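You operate a simulated robot arm through the tools that you are given. There is no shell and no other tool. Be economical: measure what you need, move in short steps, check, and stop when the job is done.

Carry out the task below with a simulated robot arm. There is one attempt and no reset: what you move stays moved.

JOB
Take the orange spine clip and leave it on top of the tagged orange paperback.

It is judged by the outcome, as a careful person would: the job done as asked, and still so three seconds after it is handed in. It fails if anything else is knocked over, pushed out of place, dropped, spilled or broken.

ROBOT AND FRAMES
A 7-joint arm with a two-finger parallel gripper, fixed in place. Base frame: the origin is at the foot of the arm, x ahead of it, y to its left, z up; the work surface is at about z = 0. Units: mm, degrees, N and s.
With the tool pointing down near the work surface it reaches from about 240 to 620 mm from the base axis. Its first joint turns from -66.0 to 66.0 degrees. Payload 2.6 kg.
The TCP is the grasp point between the finger pads, 30 mm short of the fingertips. In the tool frame z runs along the fingers and y along their closing line. Largest opening 94 mm; finger width 28, thickness 10; the body of the gripper, 50 by 96 mm, starts 55 mm behind the TCP.
Orientation is that of the tool frame in the base frame, as a unit quaternion [x, y, z, w]. With the fingers straight down and closing along the base's y, the tool's x points along the base's -x, its y along +y and its z along -z.

CONTROLS
- The arm moves only by the tool step_arm. Its argument "rows" is a list of rows, each a list of 3 entries, a list of its own where there are three numbers: the shift along the base's x, y, z in mm, then the turn about the base's z in degrees, then the gripper command, from -1 (fully open) to 1 (shut), values between in proportion. In form: [[[dx, dy, dz], spin, gripper], ...]. A call has 1 to 8 rows; each row is the pose to reach, as a shift and turn from the pose commanded when the call began. Rows are played at 5 a second. More than 50 mm and 8.6 degrees between two rows, or a gripper value outside its range, and nothing of the call is played. Where a pose cannot be reached the arm comes as near as it can. A force on the tool above 40 N (or 10 N above the force at the start of the call, whichever is more), or a blocked arm, ends the call early, and 0.2 s more pass. The fingers move at their own pace (about 72 mm/s each) and stop on an object; they squeeze with about 33 N. The grip force told is the motor's: it shows also when the fingers shut on nothing. Time passes only in rows, and 0.2 s behind the last, so rows that repeat a pose let the fingers close. The reply holds the time, the measured pose of the TCP, the force on the tool along the base axes, the opening and the grip force, in the units named above and with some noise.
- Cameras (640 x 400 px; columns grow to the right, rows downward): "scene" is fixed at [6.2, 411.7, 583.9]; the picture's right is [-0.96, -0.29, 0.00], its down [-0.11, 0.37, -0.92] and it looks along [0.26, -0.88, -0.39] (base axes); focal length 324 px, centre (320, 200). "wrist" rides on the gripper at [76, 14, -102] in the tool frame; the picture's right is [-0.18, 0.98, 0.00], its down [-0.75, -0.14, -0.64] and it looks along [-0.63, -0.12, 0.77] (tool axes); focal length 243 px, centre (320, 200). There is no depth. A picture from a camera that has moved, and an enlarged one, comes with that camera's place and axes in the base frame and with its lens.
- snapshot(camera): a new picture of that camera. No time passes.
- enlarge(camera, box): a new picture of the part [left, top, right, bottom] of that camera's present view, enlarged. No time passes.
- job_done(): hands the job in; it is judged then, once.

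Work in short steps. Places have to be worked out from the pictures, the camera data and where the tool is seen: move nearer, look again, correct. Check each grasp and each placing, and mend what went wrong. You have 90 turns and 46 pictures in all, those below and enlarged ones among them. Open the gripper and draw the arm clear of the work before you hand the job in, unless the task says otherwise; then end with one line.

The tools are called as a command line: name --argument value ..., lists and objects as JSON in quotes. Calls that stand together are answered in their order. step_arm: Moves the arm, as the interface text tells. Its arguments: {"type":"object","properties":{"rows":{"type":"array"}},"required":["rows"]} The other tools are called the same way: snapshot (camera) takes a picture; enlarge (camera, box) takes an enlarged picture of a part of a camera's view; job_done () hands the job in.

At the start:

```text
time_s: 0.0
position: [264.3, -334.5, 326.7]
orientation: [0.0, 1.0, 0.0, 0.0]
wrist_force: [-0.5, -0.2, 0.1]
grip_width: 93.8
finger_force: 0.0
```

scene: 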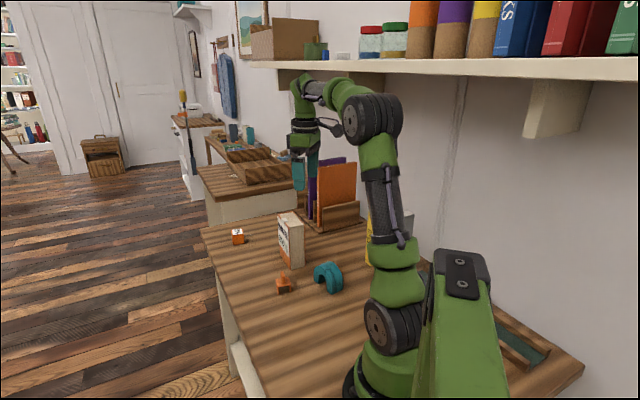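
wrist: 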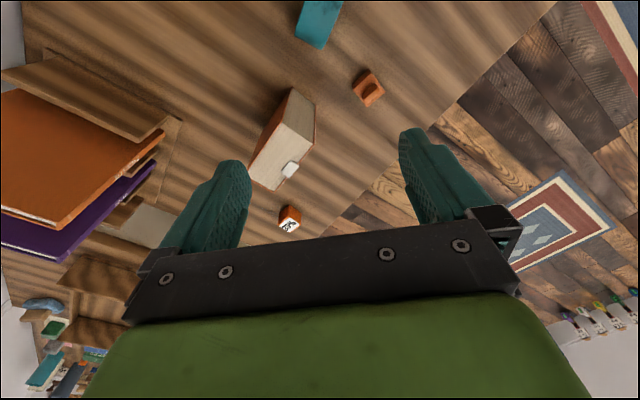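

I'll enlarge the scene around the objects to identify the clip and the tagged orange paperback.

enlarge --camera "scene" --box '[200, 140, 420, 300]'

enlarge --camera "wrist" --box '[220, 0, 420, 240]'

```text
2.50 times, centred on (310, 220) of scene
camera zoom: at [6.2, 411.7, 583.9], right [-0.96, -0.29, 0.0], down [-0.11, 0.37, -0.92], along [0.26, -0.88, -0.39], focal length 810 px, centre (345, 150)
```

zoom: 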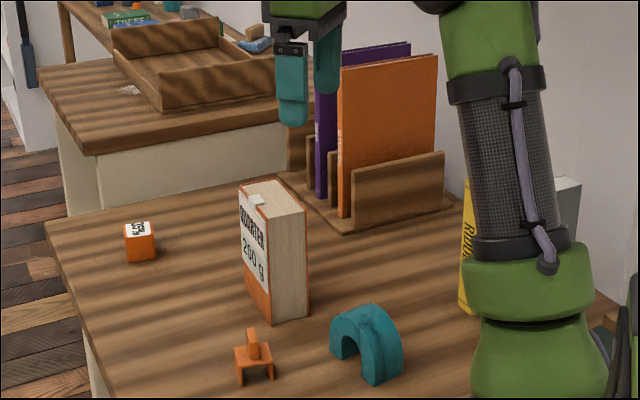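

```text
1.67 times, centred on (320, 120) of wrist
camera zoom: at [189.9, -321.7, 428.6], right [0.18, 0.98, 0.0], down [0.75, -0.14, 0.64], along [0.63, -0.12, -0.77], focal length 404 px, centre (320, 333)
```

zoom: 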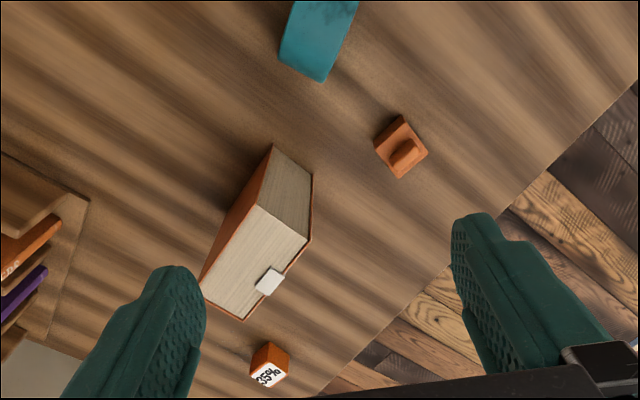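

The upright orange-covered block with white tag has its top at z≈150, centre ≈(343,-405), long axis about 133°. The clip is near (316,-269). I move above the clip for a closer look.

step_arm --rows '[[[20, 35, -20], 0, -1], [[40, 66, -50], 0, -1], [[50, 66, -90], 0, -1], [[50, 66, -130], 0, -1], [[50, 66, -170], 0, -1], [[50, 66, -170], 0, -1]]'

snapshot --camera "wrist"

enlarge --camera "scene" --box '[220, 200, 350, 300]'

```text
time_s: 1.4
position: [315.9, -269.1, 154.7]
orientation: [0.0, 1.0, 0.0, 0.0]
wrist_force: [0.2, 0.8, 0.6]
grip_width: 93.8
finger_force: 0.2
```

```text
41 pictures are left
camera wrist: at [240.0, -257.0, 257.1], right [0.18, 0.98, 0.0], down [0.75, -0.14, 0.64], along [0.63, -0.12, -0.77], focal length 243 px, centre (320, 200)
```

wrist: 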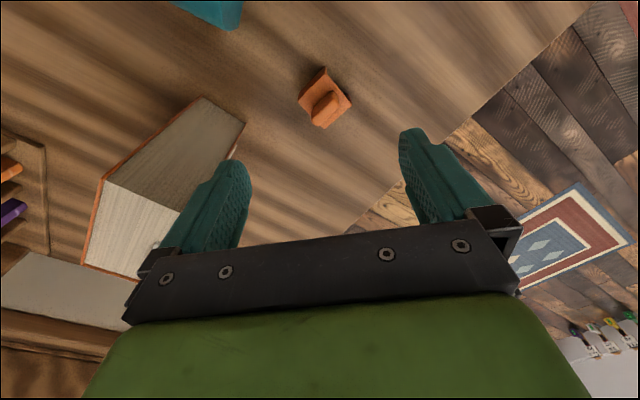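

```text
4.00 times, centred on (285, 250) of scene
camera zoom: at [6.2, 411.7, 583.9], right [-0.96, -0.29, 0.0], down [-0.11, 0.37, -0.92], along [0.26, -0.88, -0.39], focal length 1296 px, centre (460, 0)
```

zoom: 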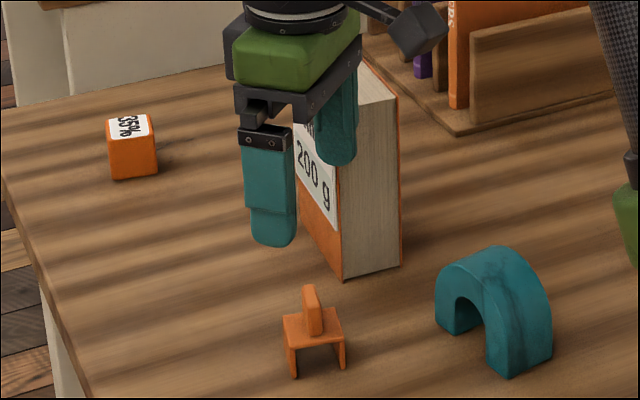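

The clip is a small saddle with an upright fin on top. I enlarge it to get the fin direction and dimensions.

enlarge --camera "wrist" --box '[280, 50, 376, 140]'

enlarge --camera "scene" --box '[268, 264, 316, 300]'

```text
4.44 times, centred on (328, 95) of wrist
camera zoom: at [240.0, -257.0, 257.1], right [0.18, 0.98, 0.0], down [0.75, -0.14, 0.64], along [0.63, -0.12, -0.77], focal length 1078 px, centre (284, 667)
```

zoom: 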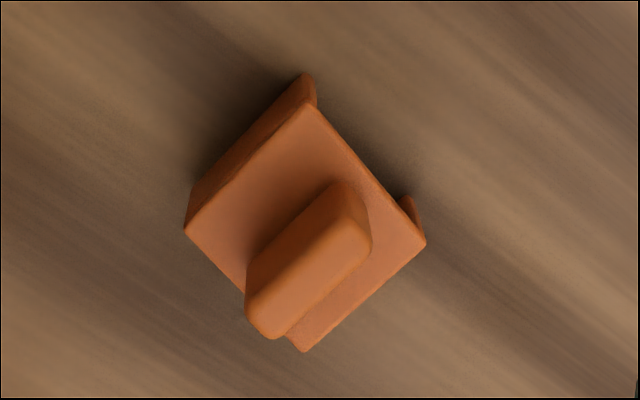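

```text
11.11 times, centred on (292, 282) of scene
camera zoom: at [6.2, 411.7, 583.9], right [-0.96, -0.29, 0.0], down [-0.11, 0.37, -0.92], along [0.26, -0.88, -0.39], focal length 3600 px, centre (631, -711)
```

zoom: 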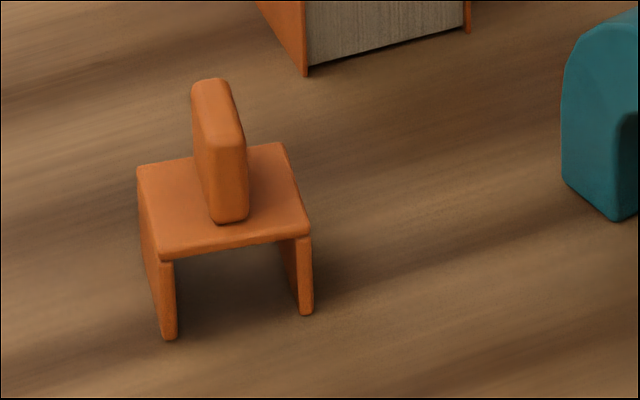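

Plate corners give clip centre ≈(316,-267), plate top z≈24, fin top z≈44; the fin runs along ≈-58°. I turn -57.7° so the fingers close across the fin and centre over it.

step_arm --rows '[[[0, 1, 0], -8, -1], [[0, 1, 0], -16, -1], [[0, 1, 0], -24, -1], [[0, 1, 0], -32, -1], [[0, 1, 0], -40, -1], [[0, 1, 0], -48, -1], [[1, 1, 0], -56, -1], [[1, 1, 0], -57.7, -1]]'

snapshot --camera "wrist"

```text
time_s: 3.2
position: [316.2, -267.3, 156.4]
orientation: [0.483, 0.876, 0.0, 0.0]
wrist_force: [0.1, 0.0, -0.4]
grip_width: 94.1
finger_force: 0.0
```

```text
37 pictures are left
camera wrist: at [288.8, -196.4, 257.7], right [0.93, 0.37, 0.0], down [0.28, -0.71, 0.64], along [0.24, -0.6, -0.77], focal length 243 px, centre (320, 200)
```

wrist: 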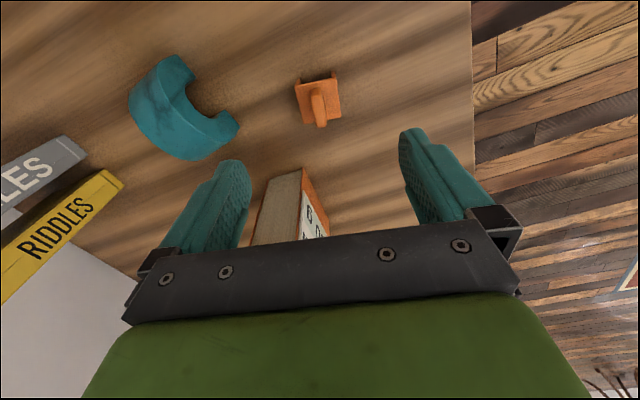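

Fingers now straddle the fin line. I narrow the opening to ~47 mm and descend to z≈95 for a check.

step_arm --rows '[[[0, 0, -20], 0, 0], [[0, 0, -40], 0, 0], [[0, 0, -60], 0, 0], [[0, 0, -60], 0, 0]]'

snapshot --camera "wrist"

enlarge --camera "scene" --box '[240, 220, 330, 300]'

```text
time_s: 4.2
position: [317.1, -267.5, 95.4]
orientation: [0.483, 0.876, 0.0, 0.0]
wrist_force: [-0.2, -0.6, -0.6]
grip_width: 47.1
finger_force: 0.0
```

```text
36 pictures are left
camera wrist: at [289.0, -197.0, 197.8], right [0.93, 0.37, 0.0], down [0.28, -0.71, 0.64], along [0.24, -0.6, -0.77], focal length 243 px, centre (320, 200)
```

wrist: 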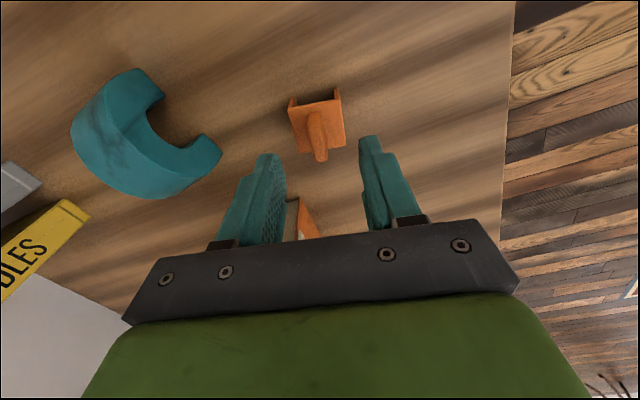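

```text
5.00 times, centred on (285, 260) of scene
camera zoom: at [6.2, 411.7, 583.9], right [-0.96, -0.29, 0.0], down [-0.11, 0.37, -0.92], along [0.26, -0.88, -0.39], focal length 1620 px, centre (495, -100)
```

zoom: 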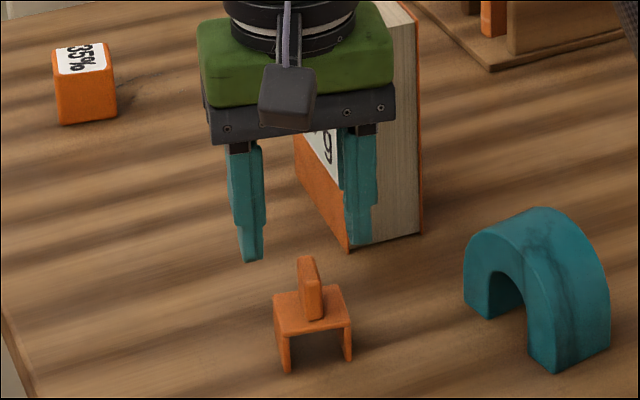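

Fin top works out at (315.5,-268), matching the TCP. I descend so the tips are just above the plate (TCP z≈58) and close.

step_arm --rows '[[[-1, 0, -15], 0, 0], [[-1, 0, -30], 0, 0.2], [[-1, 0, -37], 0, 0.4], [[-1, 0, -37], 0, 0.4]]'

enlarge --camera "scene" --box '[250, 230, 320, 300]'

enlarge --camera "wrist" --box '[220, 60, 420, 240]'

```text
time_s: 5.2
position: [315.3, -265.6, 58.8]
orientation: [0.482, 0.876, 0.0, 0.0]
wrist_force: [0.2, 0.3, -0.1]
grip_width: 28.2
finger_force: 0.0
```

```text
5.71 times, centred on (285, 265) of scene
camera zoom: at [6.2, 411.7, 583.9], right [-0.96, -0.29, 0.0], down [-0.11, 0.37, -0.92], along [0.26, -0.88, -0.39], focal length 1852 px, centre (520, -171)
```

zoom: 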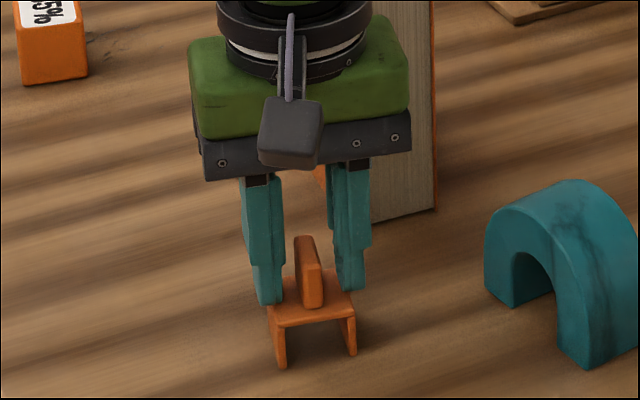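

```text
2.22 times, centred on (320, 150) of wrist
camera zoom: at [287.4, -196.7, 160.7], right [0.93, 0.37, 0.0], down [0.28, -0.71, 0.64], along [0.24, -0.6, -0.77], focal length 539 px, centre (320, 311)
```

zoom: 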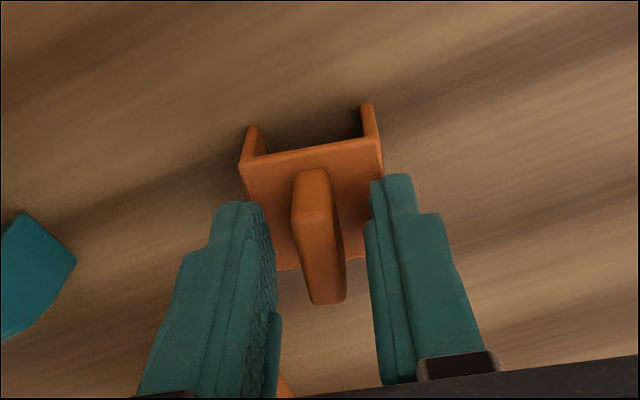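

The fin sits centrally between the tips. I close on it and let it settle.

step_arm --rows '[[[0, 0, 0], 0, 0.7], [[0, 0, 0], 0, 1], [[0, 0, 0], 0, 1], [[0, 0, 0], 0, 1]]'

step_arm --rows '[[[0, 0, 15], 0, 1], [[0, 0, 35], 0, 1], [[0, 0, 65], 0, 1], [[0, 0, 100], 0, 1], [[0, 0, 140], 0, 1], [[0, 0, 170], 0, 1], [[0, 0, 170], 0, 1]]'

snapshot --camera "wrist"

enlarge --camera "scene" --box '[220, 150, 340, 300]'

```text
time_s: 6.2
position: [315.0, -267.3, 59.2]
orientation: [0.483, 0.876, 0.0, -0.001]
wrist_force: [-0.5, 0.4, 2.3]
grip_width: 8.8
finger_force: 33.2
```

```text
time_s: 7.8
position: [314.9, -267.3, 229.5]
orientation: [0.483, 0.876, 0.0, 0.0]
wrist_force: [0.5, 0.4, -0.9]
grip_width: 8.7
finger_force: 33.3
```

```text
32 pictures are left
camera wrist: at [286.9, -196.8, 332.4], right [0.93, 0.37, 0.0], down [0.28, -0.71, 0.64], along [0.24, -0.6, -0.77], focal length 243 px, centre (320, 200)
```

wrist: 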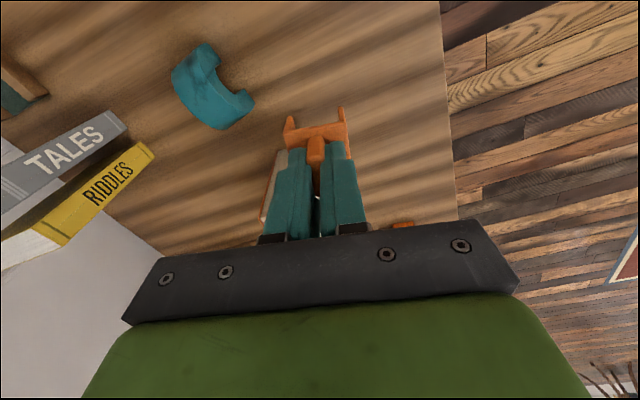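

```text
2.67 times, centred on (280, 225) of scene
camera zoom: at [6.2, 411.7, 583.9], right [-0.96, -0.29, 0.0], down [-0.11, 0.37, -0.92], along [0.26, -0.88, -0.39], focal length 864 px, centre (427, 133)
```

zoom: 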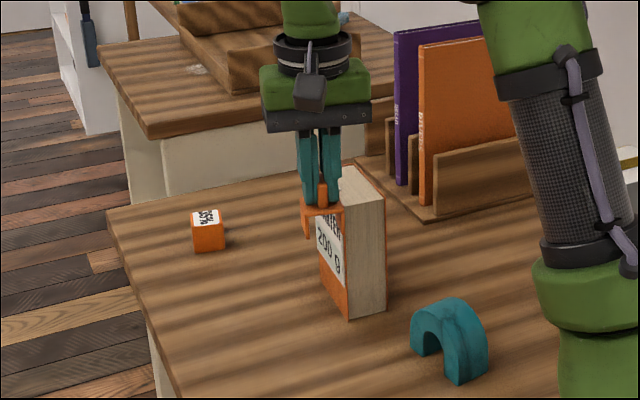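

The clip is held (width 8.7 mm) with its feet ≈59 mm below the TCP. I raise more, turn +11° to align with the book, and move short of the book to look at its top and tag.

step_arm --rows '[[[0, 0, 30], 3, 1], [[0, 0, 60], 6, 1], [[5, -25, 70], 9, 1], [[10, -50, 70], 11.2, 1], [[15, -70, 70], 11.2, 1], [[15, -70, 70], 11.2, 1]]'

snapshot --camera "wrist"

enlarge --camera "scene" --box '[260, 190, 330, 280]'

```text
time_s: 9.2
position: [330.7, -337.0, 297.1]
orientation: [0.395, 0.919, 0.0, 0.0]
wrist_force: [0.3, -0.1, -1.5]
grip_width: 8.8
finger_force: 33.1
```

```text
30 pictures are left
camera wrist: at [289.6, -274.5, 399.7], right [0.84, 0.54, 0.0], down [0.42, -0.64, 0.64], along [0.35, -0.54, -0.77], focal length 243 px, centre (320, 200)
```

wrist: 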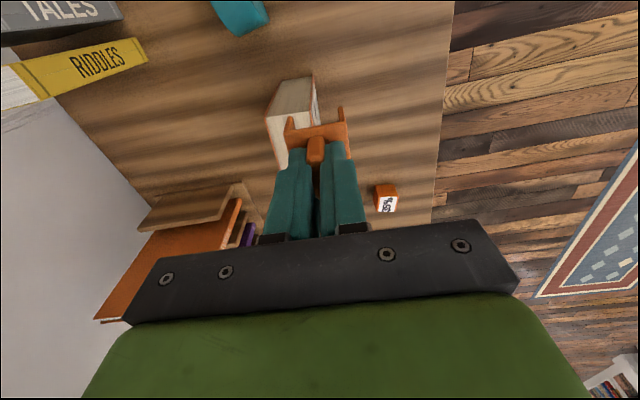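

```text
4.44 times, centred on (295, 235) of scene
camera zoom: at [6.3, 411.7, 583.9], right [-0.96, -0.29, 0.0], down [-0.11, 0.37, -0.92], along [0.26, -0.88, -0.39], focal length 1440 px, centre (431, 44)
```

zoom: 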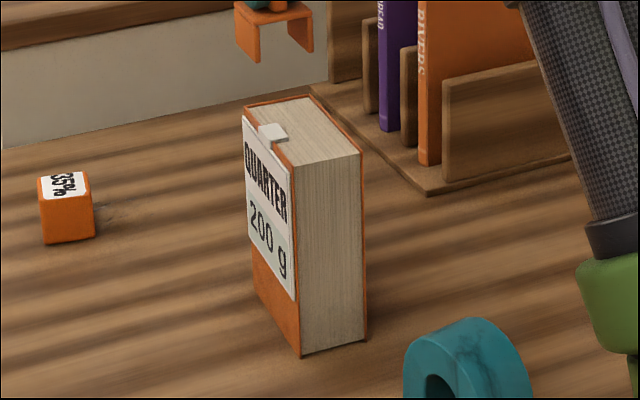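

The top of the book is now clear in the scene view; I enlarge it to measure corners and the tag.

enlarge --camera "scene" --box '[308, 208, 348, 233]'

enlarge --camera "scene" --box '[308, 200, 348, 240]'

```text
16.00 times, centred on (328, 220) of scene
camera zoom: at [6.3, 411.7, 583.9], right [-0.96, -0.29, 0.0], down [-0.11, 0.37, -0.92], along [0.26, -0.88, -0.39], focal length 5185 px, centre (192, -128)
```

zoom: 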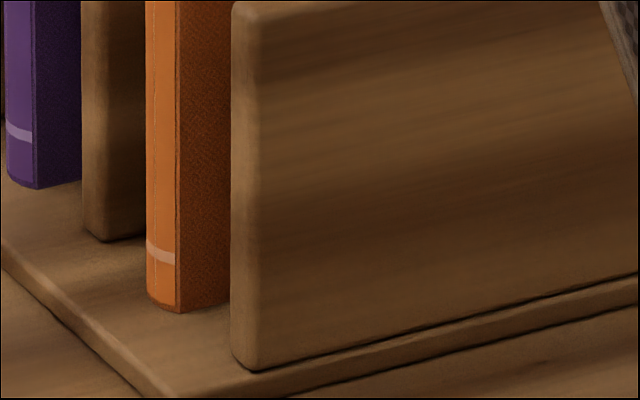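

```text
10.00 times, centred on (328, 220) of scene
camera zoom: at [6.3, 411.7, 583.9], right [-0.96, -0.29, 0.0], down [-0.11, 0.37, -0.92], along [0.26, -0.88, -0.39], focal length 3240 px, centre (240, 0)
```

zoom: 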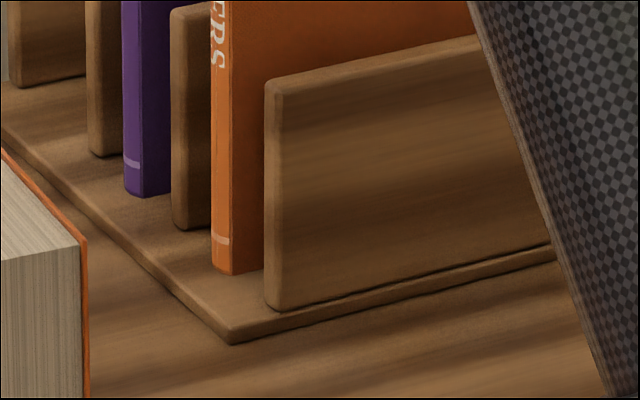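

I picked the wrong region; the book top is at columns 275–310, rows 208–230.

enlarge --camera "scene" --box '[272, 206, 312, 231]'

```text
16.00 times, centred on (292, 218) of scene
camera zoom: at [6.3, 411.7, 583.9], right [-0.96, -0.29, 0.0], down [-0.11, 0.37, -0.92], along [0.26, -0.88, -0.39], focal length 5185 px, centre (768, -96)
```

zoom: 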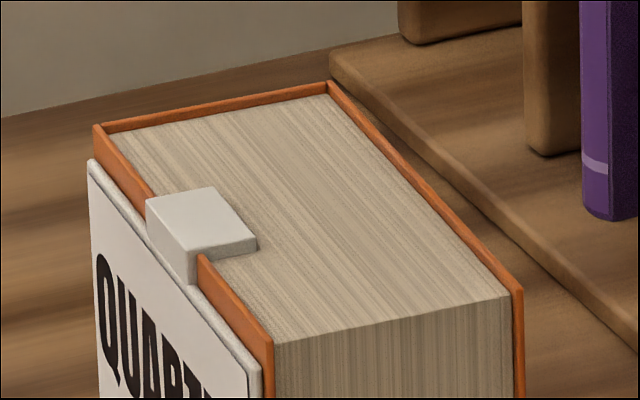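

Covers stand slightly proud, and the tag occupies the mid-edge; a free stretch ~43 mm long lies at the robot-side end. Target clip centre ≈(324,-383.5). I hover there at z≈235 (feet ≈176) and check both views.

step_arm --rows '[[[-3, -25, 0], 0, 1], [[-7, -46, 0], 0, 1], [[-7, -46, -30], 0, 1], [[-7, -46, -62], 0, 1], [[-7, -46, -62], 0, 1]]'

enlarge --camera "wrist" --box '[240, 40, 400, 200]'

enlarge --camera "scene" --box '[264, 184, 320, 234]'

```text
time_s: 10.4
position: [324.4, -383.3, 237.0]
orientation: [0.394, 0.919, 0.0, 0.0]
wrist_force: [-0.3, -0.3, -0.1]
grip_width: 8.7
finger_force: 33.1
```

```text
2.50 times, centred on (320, 120) of wrist
camera zoom: at [283.1, -319.4, 338.7], right [0.84, 0.54, 0.0], down [0.42, -0.64, 0.64], along [0.35, -0.54, -0.77], focal length 606 px, centre (320, 400)
```

zoom: 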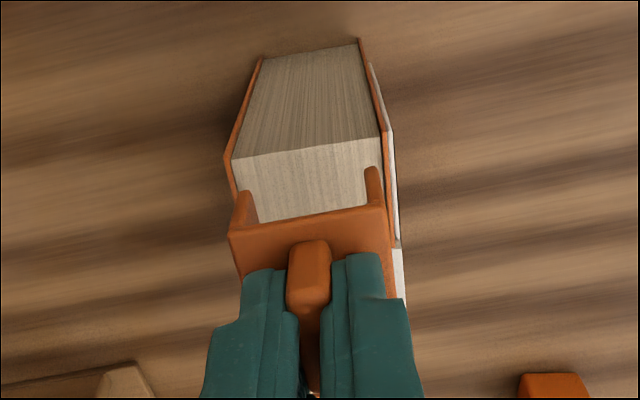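

```text
8.00 times, centred on (292, 209) of scene
camera zoom: at [6.2, 411.7, 583.9], right [-0.96, -0.29, 0.0], down [-0.11, 0.37, -0.92], along [0.26, -0.88, -0.39], focal length 2592 px, centre (544, 128)
```

zoom: 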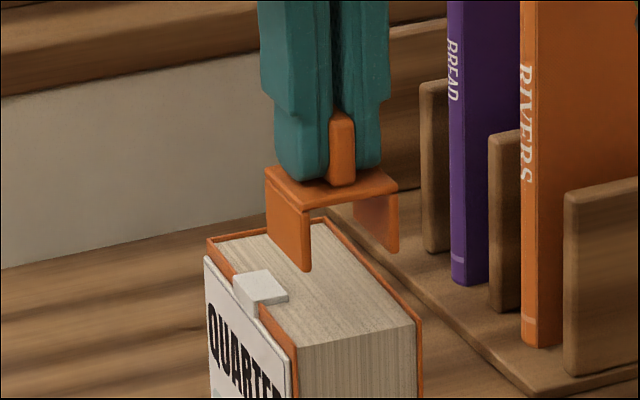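

Laterally the clip is centred between the covers. Margin along the book depends on its exact height, so I lower 20 mm with a 1.5 mm shift away from the near edge and recheck.

step_arm --rows '[[[0, 0, -8], 0, 1], [[1, -1, -16], 0, 1], [[1, -1, -20], 0, 1], [[1, -1, -20], 0, 1]]'

enlarge --camera "wrist" --box '[270, 80, 370, 160]'

enlarge --camera "scene" --box '[270, 202, 314, 232]'

```text
time_s: 11.4
position: [326.0, -384.6, 217.2]
orientation: [0.395, 0.919, -0.001, -0.001]
wrist_force: [-0.4, 0.8, 0.4]
grip_width: 9.0
finger_force: 33.1
```

```text
5.00 times, centred on (320, 120) of wrist
camera zoom: at [283.9, -320.5, 319.1], right [0.84, 0.54, 0.0], down [0.42, -0.64, 0.64], along [0.35, -0.54, -0.77], focal length 1213 px, centre (320, 600)
```

zoom: 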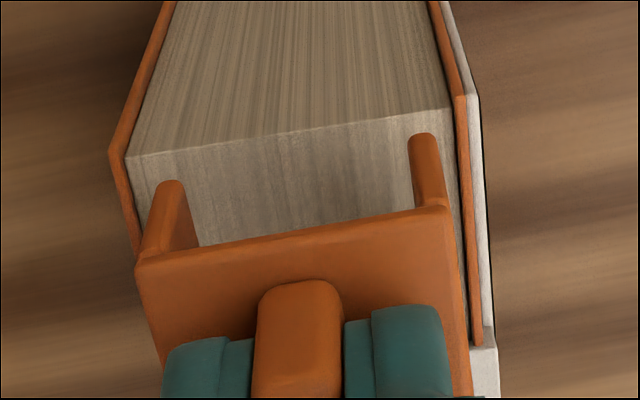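

```text
13.33 times, centred on (292, 217) of scene
camera zoom: at [6.2, 411.7, 583.9], right [-0.96, -0.29, 0.0], down [-0.11, 0.37, -0.92], along [0.26, -0.88, -0.39], focal length 4321 px, centre (693, -27)
```

zoom: 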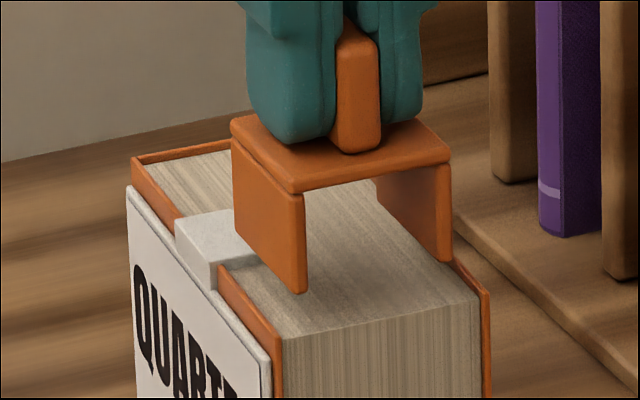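

Estimated ~10 mm left to go; lengthwise the legs fit between tag and book end, and a ~1 mm shift away from the label cover centres them. I descend 6 mm with that shift and look again.

step_arm --rows '[[[-0.7, -0.7, 0], 0, 1], [[-0.7, -0.7, -3], 0, 1], [[-0.7, -0.7, -6], 0, 1], [[-0.7, -0.7, -6], 0, 1]]'

enlarge --camera "wrist" --box '[270, 80, 370, 160]'

enlarge --camera "scene" --box '[270, 202, 314, 232]'

```text
time_s: 12.4
position: [325.0, -384.2, 211.6]
orientation: [0.395, 0.919, 0.0, 0.0]
wrist_force: [0.4, 0.1, -0.6]
grip_width: 8.8
finger_force: 33.1
```

```text
5.00 times, centred on (320, 120) of wrist
camera zoom: at [282.6, -321.5, 313.7], right [0.84, 0.54, 0.0], down [0.42, -0.64, 0.64], along [0.35, -0.54, -0.77], focal length 1213 px, centre (320, 600)
```

zoom: 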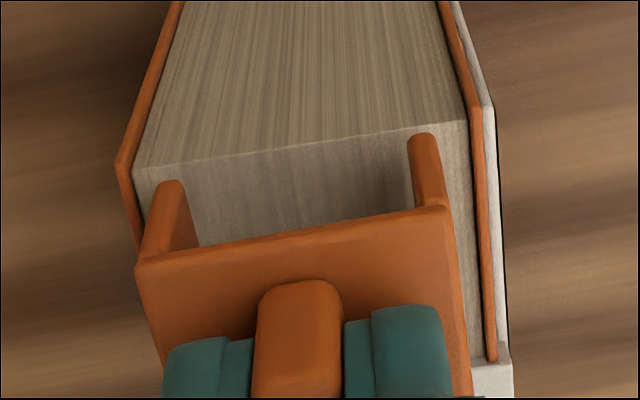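

```text
13.33 times, centred on (292, 217) of scene
camera zoom: at [6.2, 411.7, 583.9], right [-0.96, -0.29, 0.0], down [-0.11, 0.37, -0.92], along [0.26, -0.88, -0.39], focal length 4321 px, centre (693, -27)
```

zoom: 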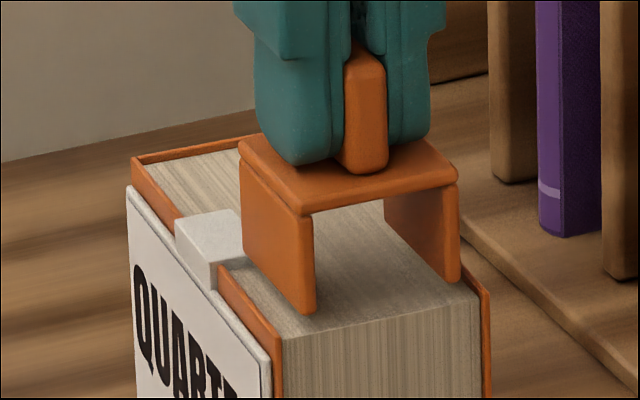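

Everything lines up: ~2 mm clear of the tag, centred between covers, near ends about flush. I descend 3 mm more in small increments.

step_arm --rows '[[[0.3, 0.3, -1], 0, 1], [[0.3, 0.3, -2], 0, 1], [[0.3, 0.3, -3], 0, 1], [[0.3, 0.3, -3], 0, 1]]'

step_arm --rows '[[[0, 0, -0.5], 0, 1], [[0, 0, -1], 0, 1], [[0, 0, -1], 0, 1]]'

enlarge --camera "scene" --box '[270, 202, 314, 232]'

```text
time_s: 13.4
position: [324.7, -384.3, 208.9]
orientation: [0.395, 0.919, 0.0, 0.0]
wrist_force: [-0.6, 0.1, 3.5]
grip_width: 8.8
finger_force: 32.8
```

```text
time_s: 14.2
position: [324.4, -385.2, 208.9]
orientation: [0.395, 0.919, 0.0, 0.002]
wrist_force: [-2.8, 0.6, 15.0]
grip_width: 8.7
finger_force: 33.0
```

```text
13.33 times, centred on (292, 217) of scene
camera zoom: at [6.2, 411.8, 583.9], right [-0.96, -0.29, 0.0], down [-0.11, 0.37, -0.92], along [0.26, -0.88, -0.39], focal length 4321 px, centre (693, -27)
```

zoom: 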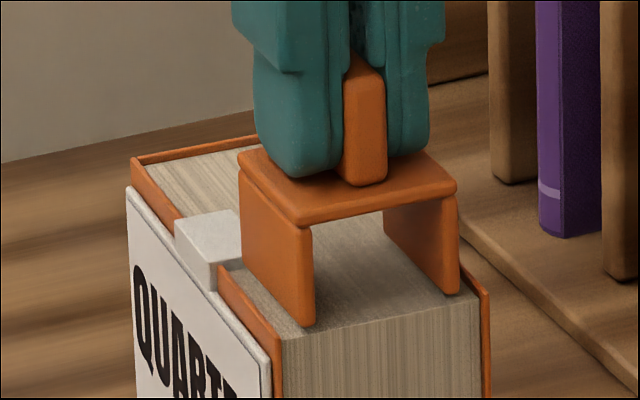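

Contact made (15 N) with both legs on the page block beside the tag. I ease up 1 mm and open partially.

step_arm --rows '[[[0, 0, 0.8], 0, 1], [[0, 0, 0.8], 0, 0.8], [[0, 0, 0.8], 0, 0.6], [[0, 0, 0.8], 0, 0.4], [[0, 0, 0.8], 0, 0.4]]'

enlarge --camera "scene" --box '[270, 192, 314, 232]'

enlarge --camera "wrist" --box '[250, 60, 390, 180]'

```text
time_s: 15.4
position: [325.3, -383.5, 208.0]
orientation: [0.395, 0.919, 0.0, 0.0]
wrist_force: [2.3, 0.3, 8.4]
grip_width: 26.0
finger_force: 0.0
```

```text
10.00 times, centred on (292, 212) of scene
camera zoom: at [6.2, 411.8, 583.9], right [-0.96, -0.29, 0.0], down [-0.11, 0.37, -0.92], along [0.26, -0.88, -0.39], focal length 3240 px, centre (600, 80)
```

zoom: 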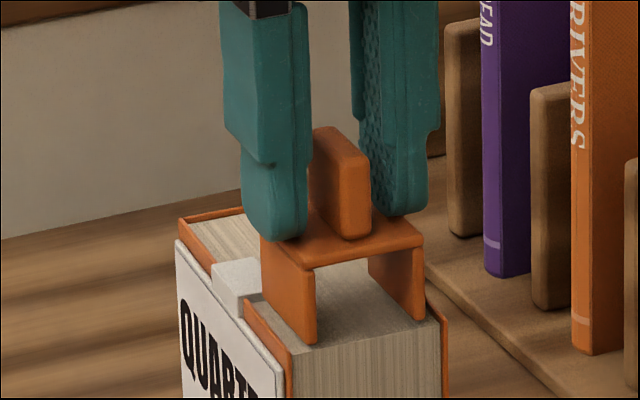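

```text
3.33 times, centred on (320, 120) of wrist
camera zoom: at [283.1, -320.9, 310.1], right [0.84, 0.54, 0.0], down [0.42, -0.64, 0.64], along [0.35, -0.54, -0.77], focal length 809 px, centre (320, 467)
```

zoom: 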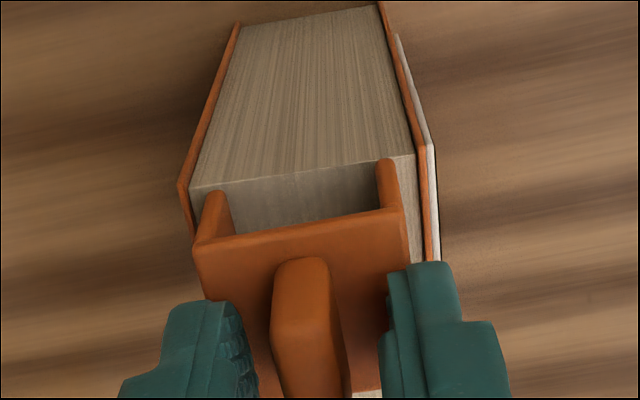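

The clip is released and sits flat on the pages. I lift straight up slowly.

step_arm --rows '[[[0, 0, 3], 0, 0.4], [[0, 0, 10], 0, 0.4], [[0, 0, 25], 0, 0.4], [[0, 0, 50], 0, 0.4], [[0, 0, 90], 0, 0], [[0, 0, 110], 0, 0], [[-10, 40, 120], 0, 0], [[-10, 80, 120], 0, -1]]'

enlarge --camera "scene" --box '[262, 192, 322, 252]'

snapshot --camera "scene"

```text
time_s: 17.2
position: [315.7, -303.7, 329.1]
orientation: [0.395, 0.919, 0.0, 0.0]
wrist_force: [0.6, 0.3, 0.1]
grip_width: 94.0
finger_force: 0.1
```

```text
6.67 times, centred on (292, 222) of scene
camera zoom: at [6.3, 411.7, 583.9], right [-0.96, -0.29, 0.0], down [-0.11, 0.37, -0.92], along [0.26, -0.88, -0.39], focal length 2160 px, centre (507, 53)
```

zoom: 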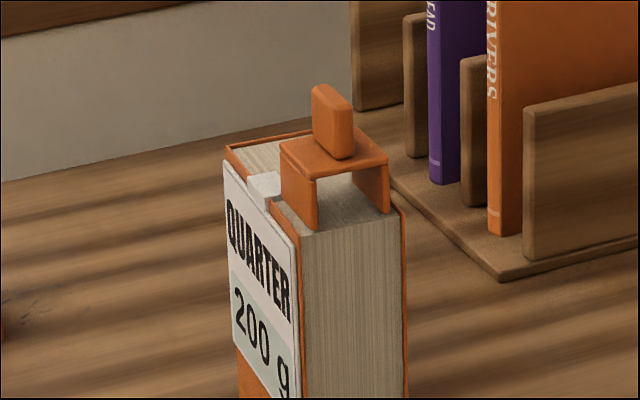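

```text
15 pictures are left
```

scene: 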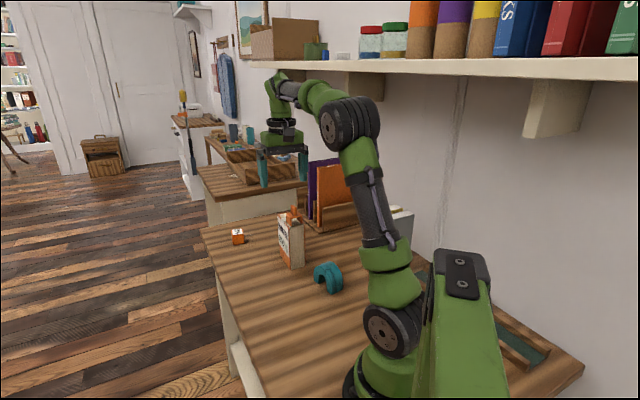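

The clip stands steadily on top of the tagged paperback, the book and the other objects haven't moved, and the open gripper is clear, so I hand it in.

job_done

```text
The job is handed in.
```

The orange spine clip is standing on top of the tagged orange paperback; the book and everything else stayed in place, and the job is handed in.
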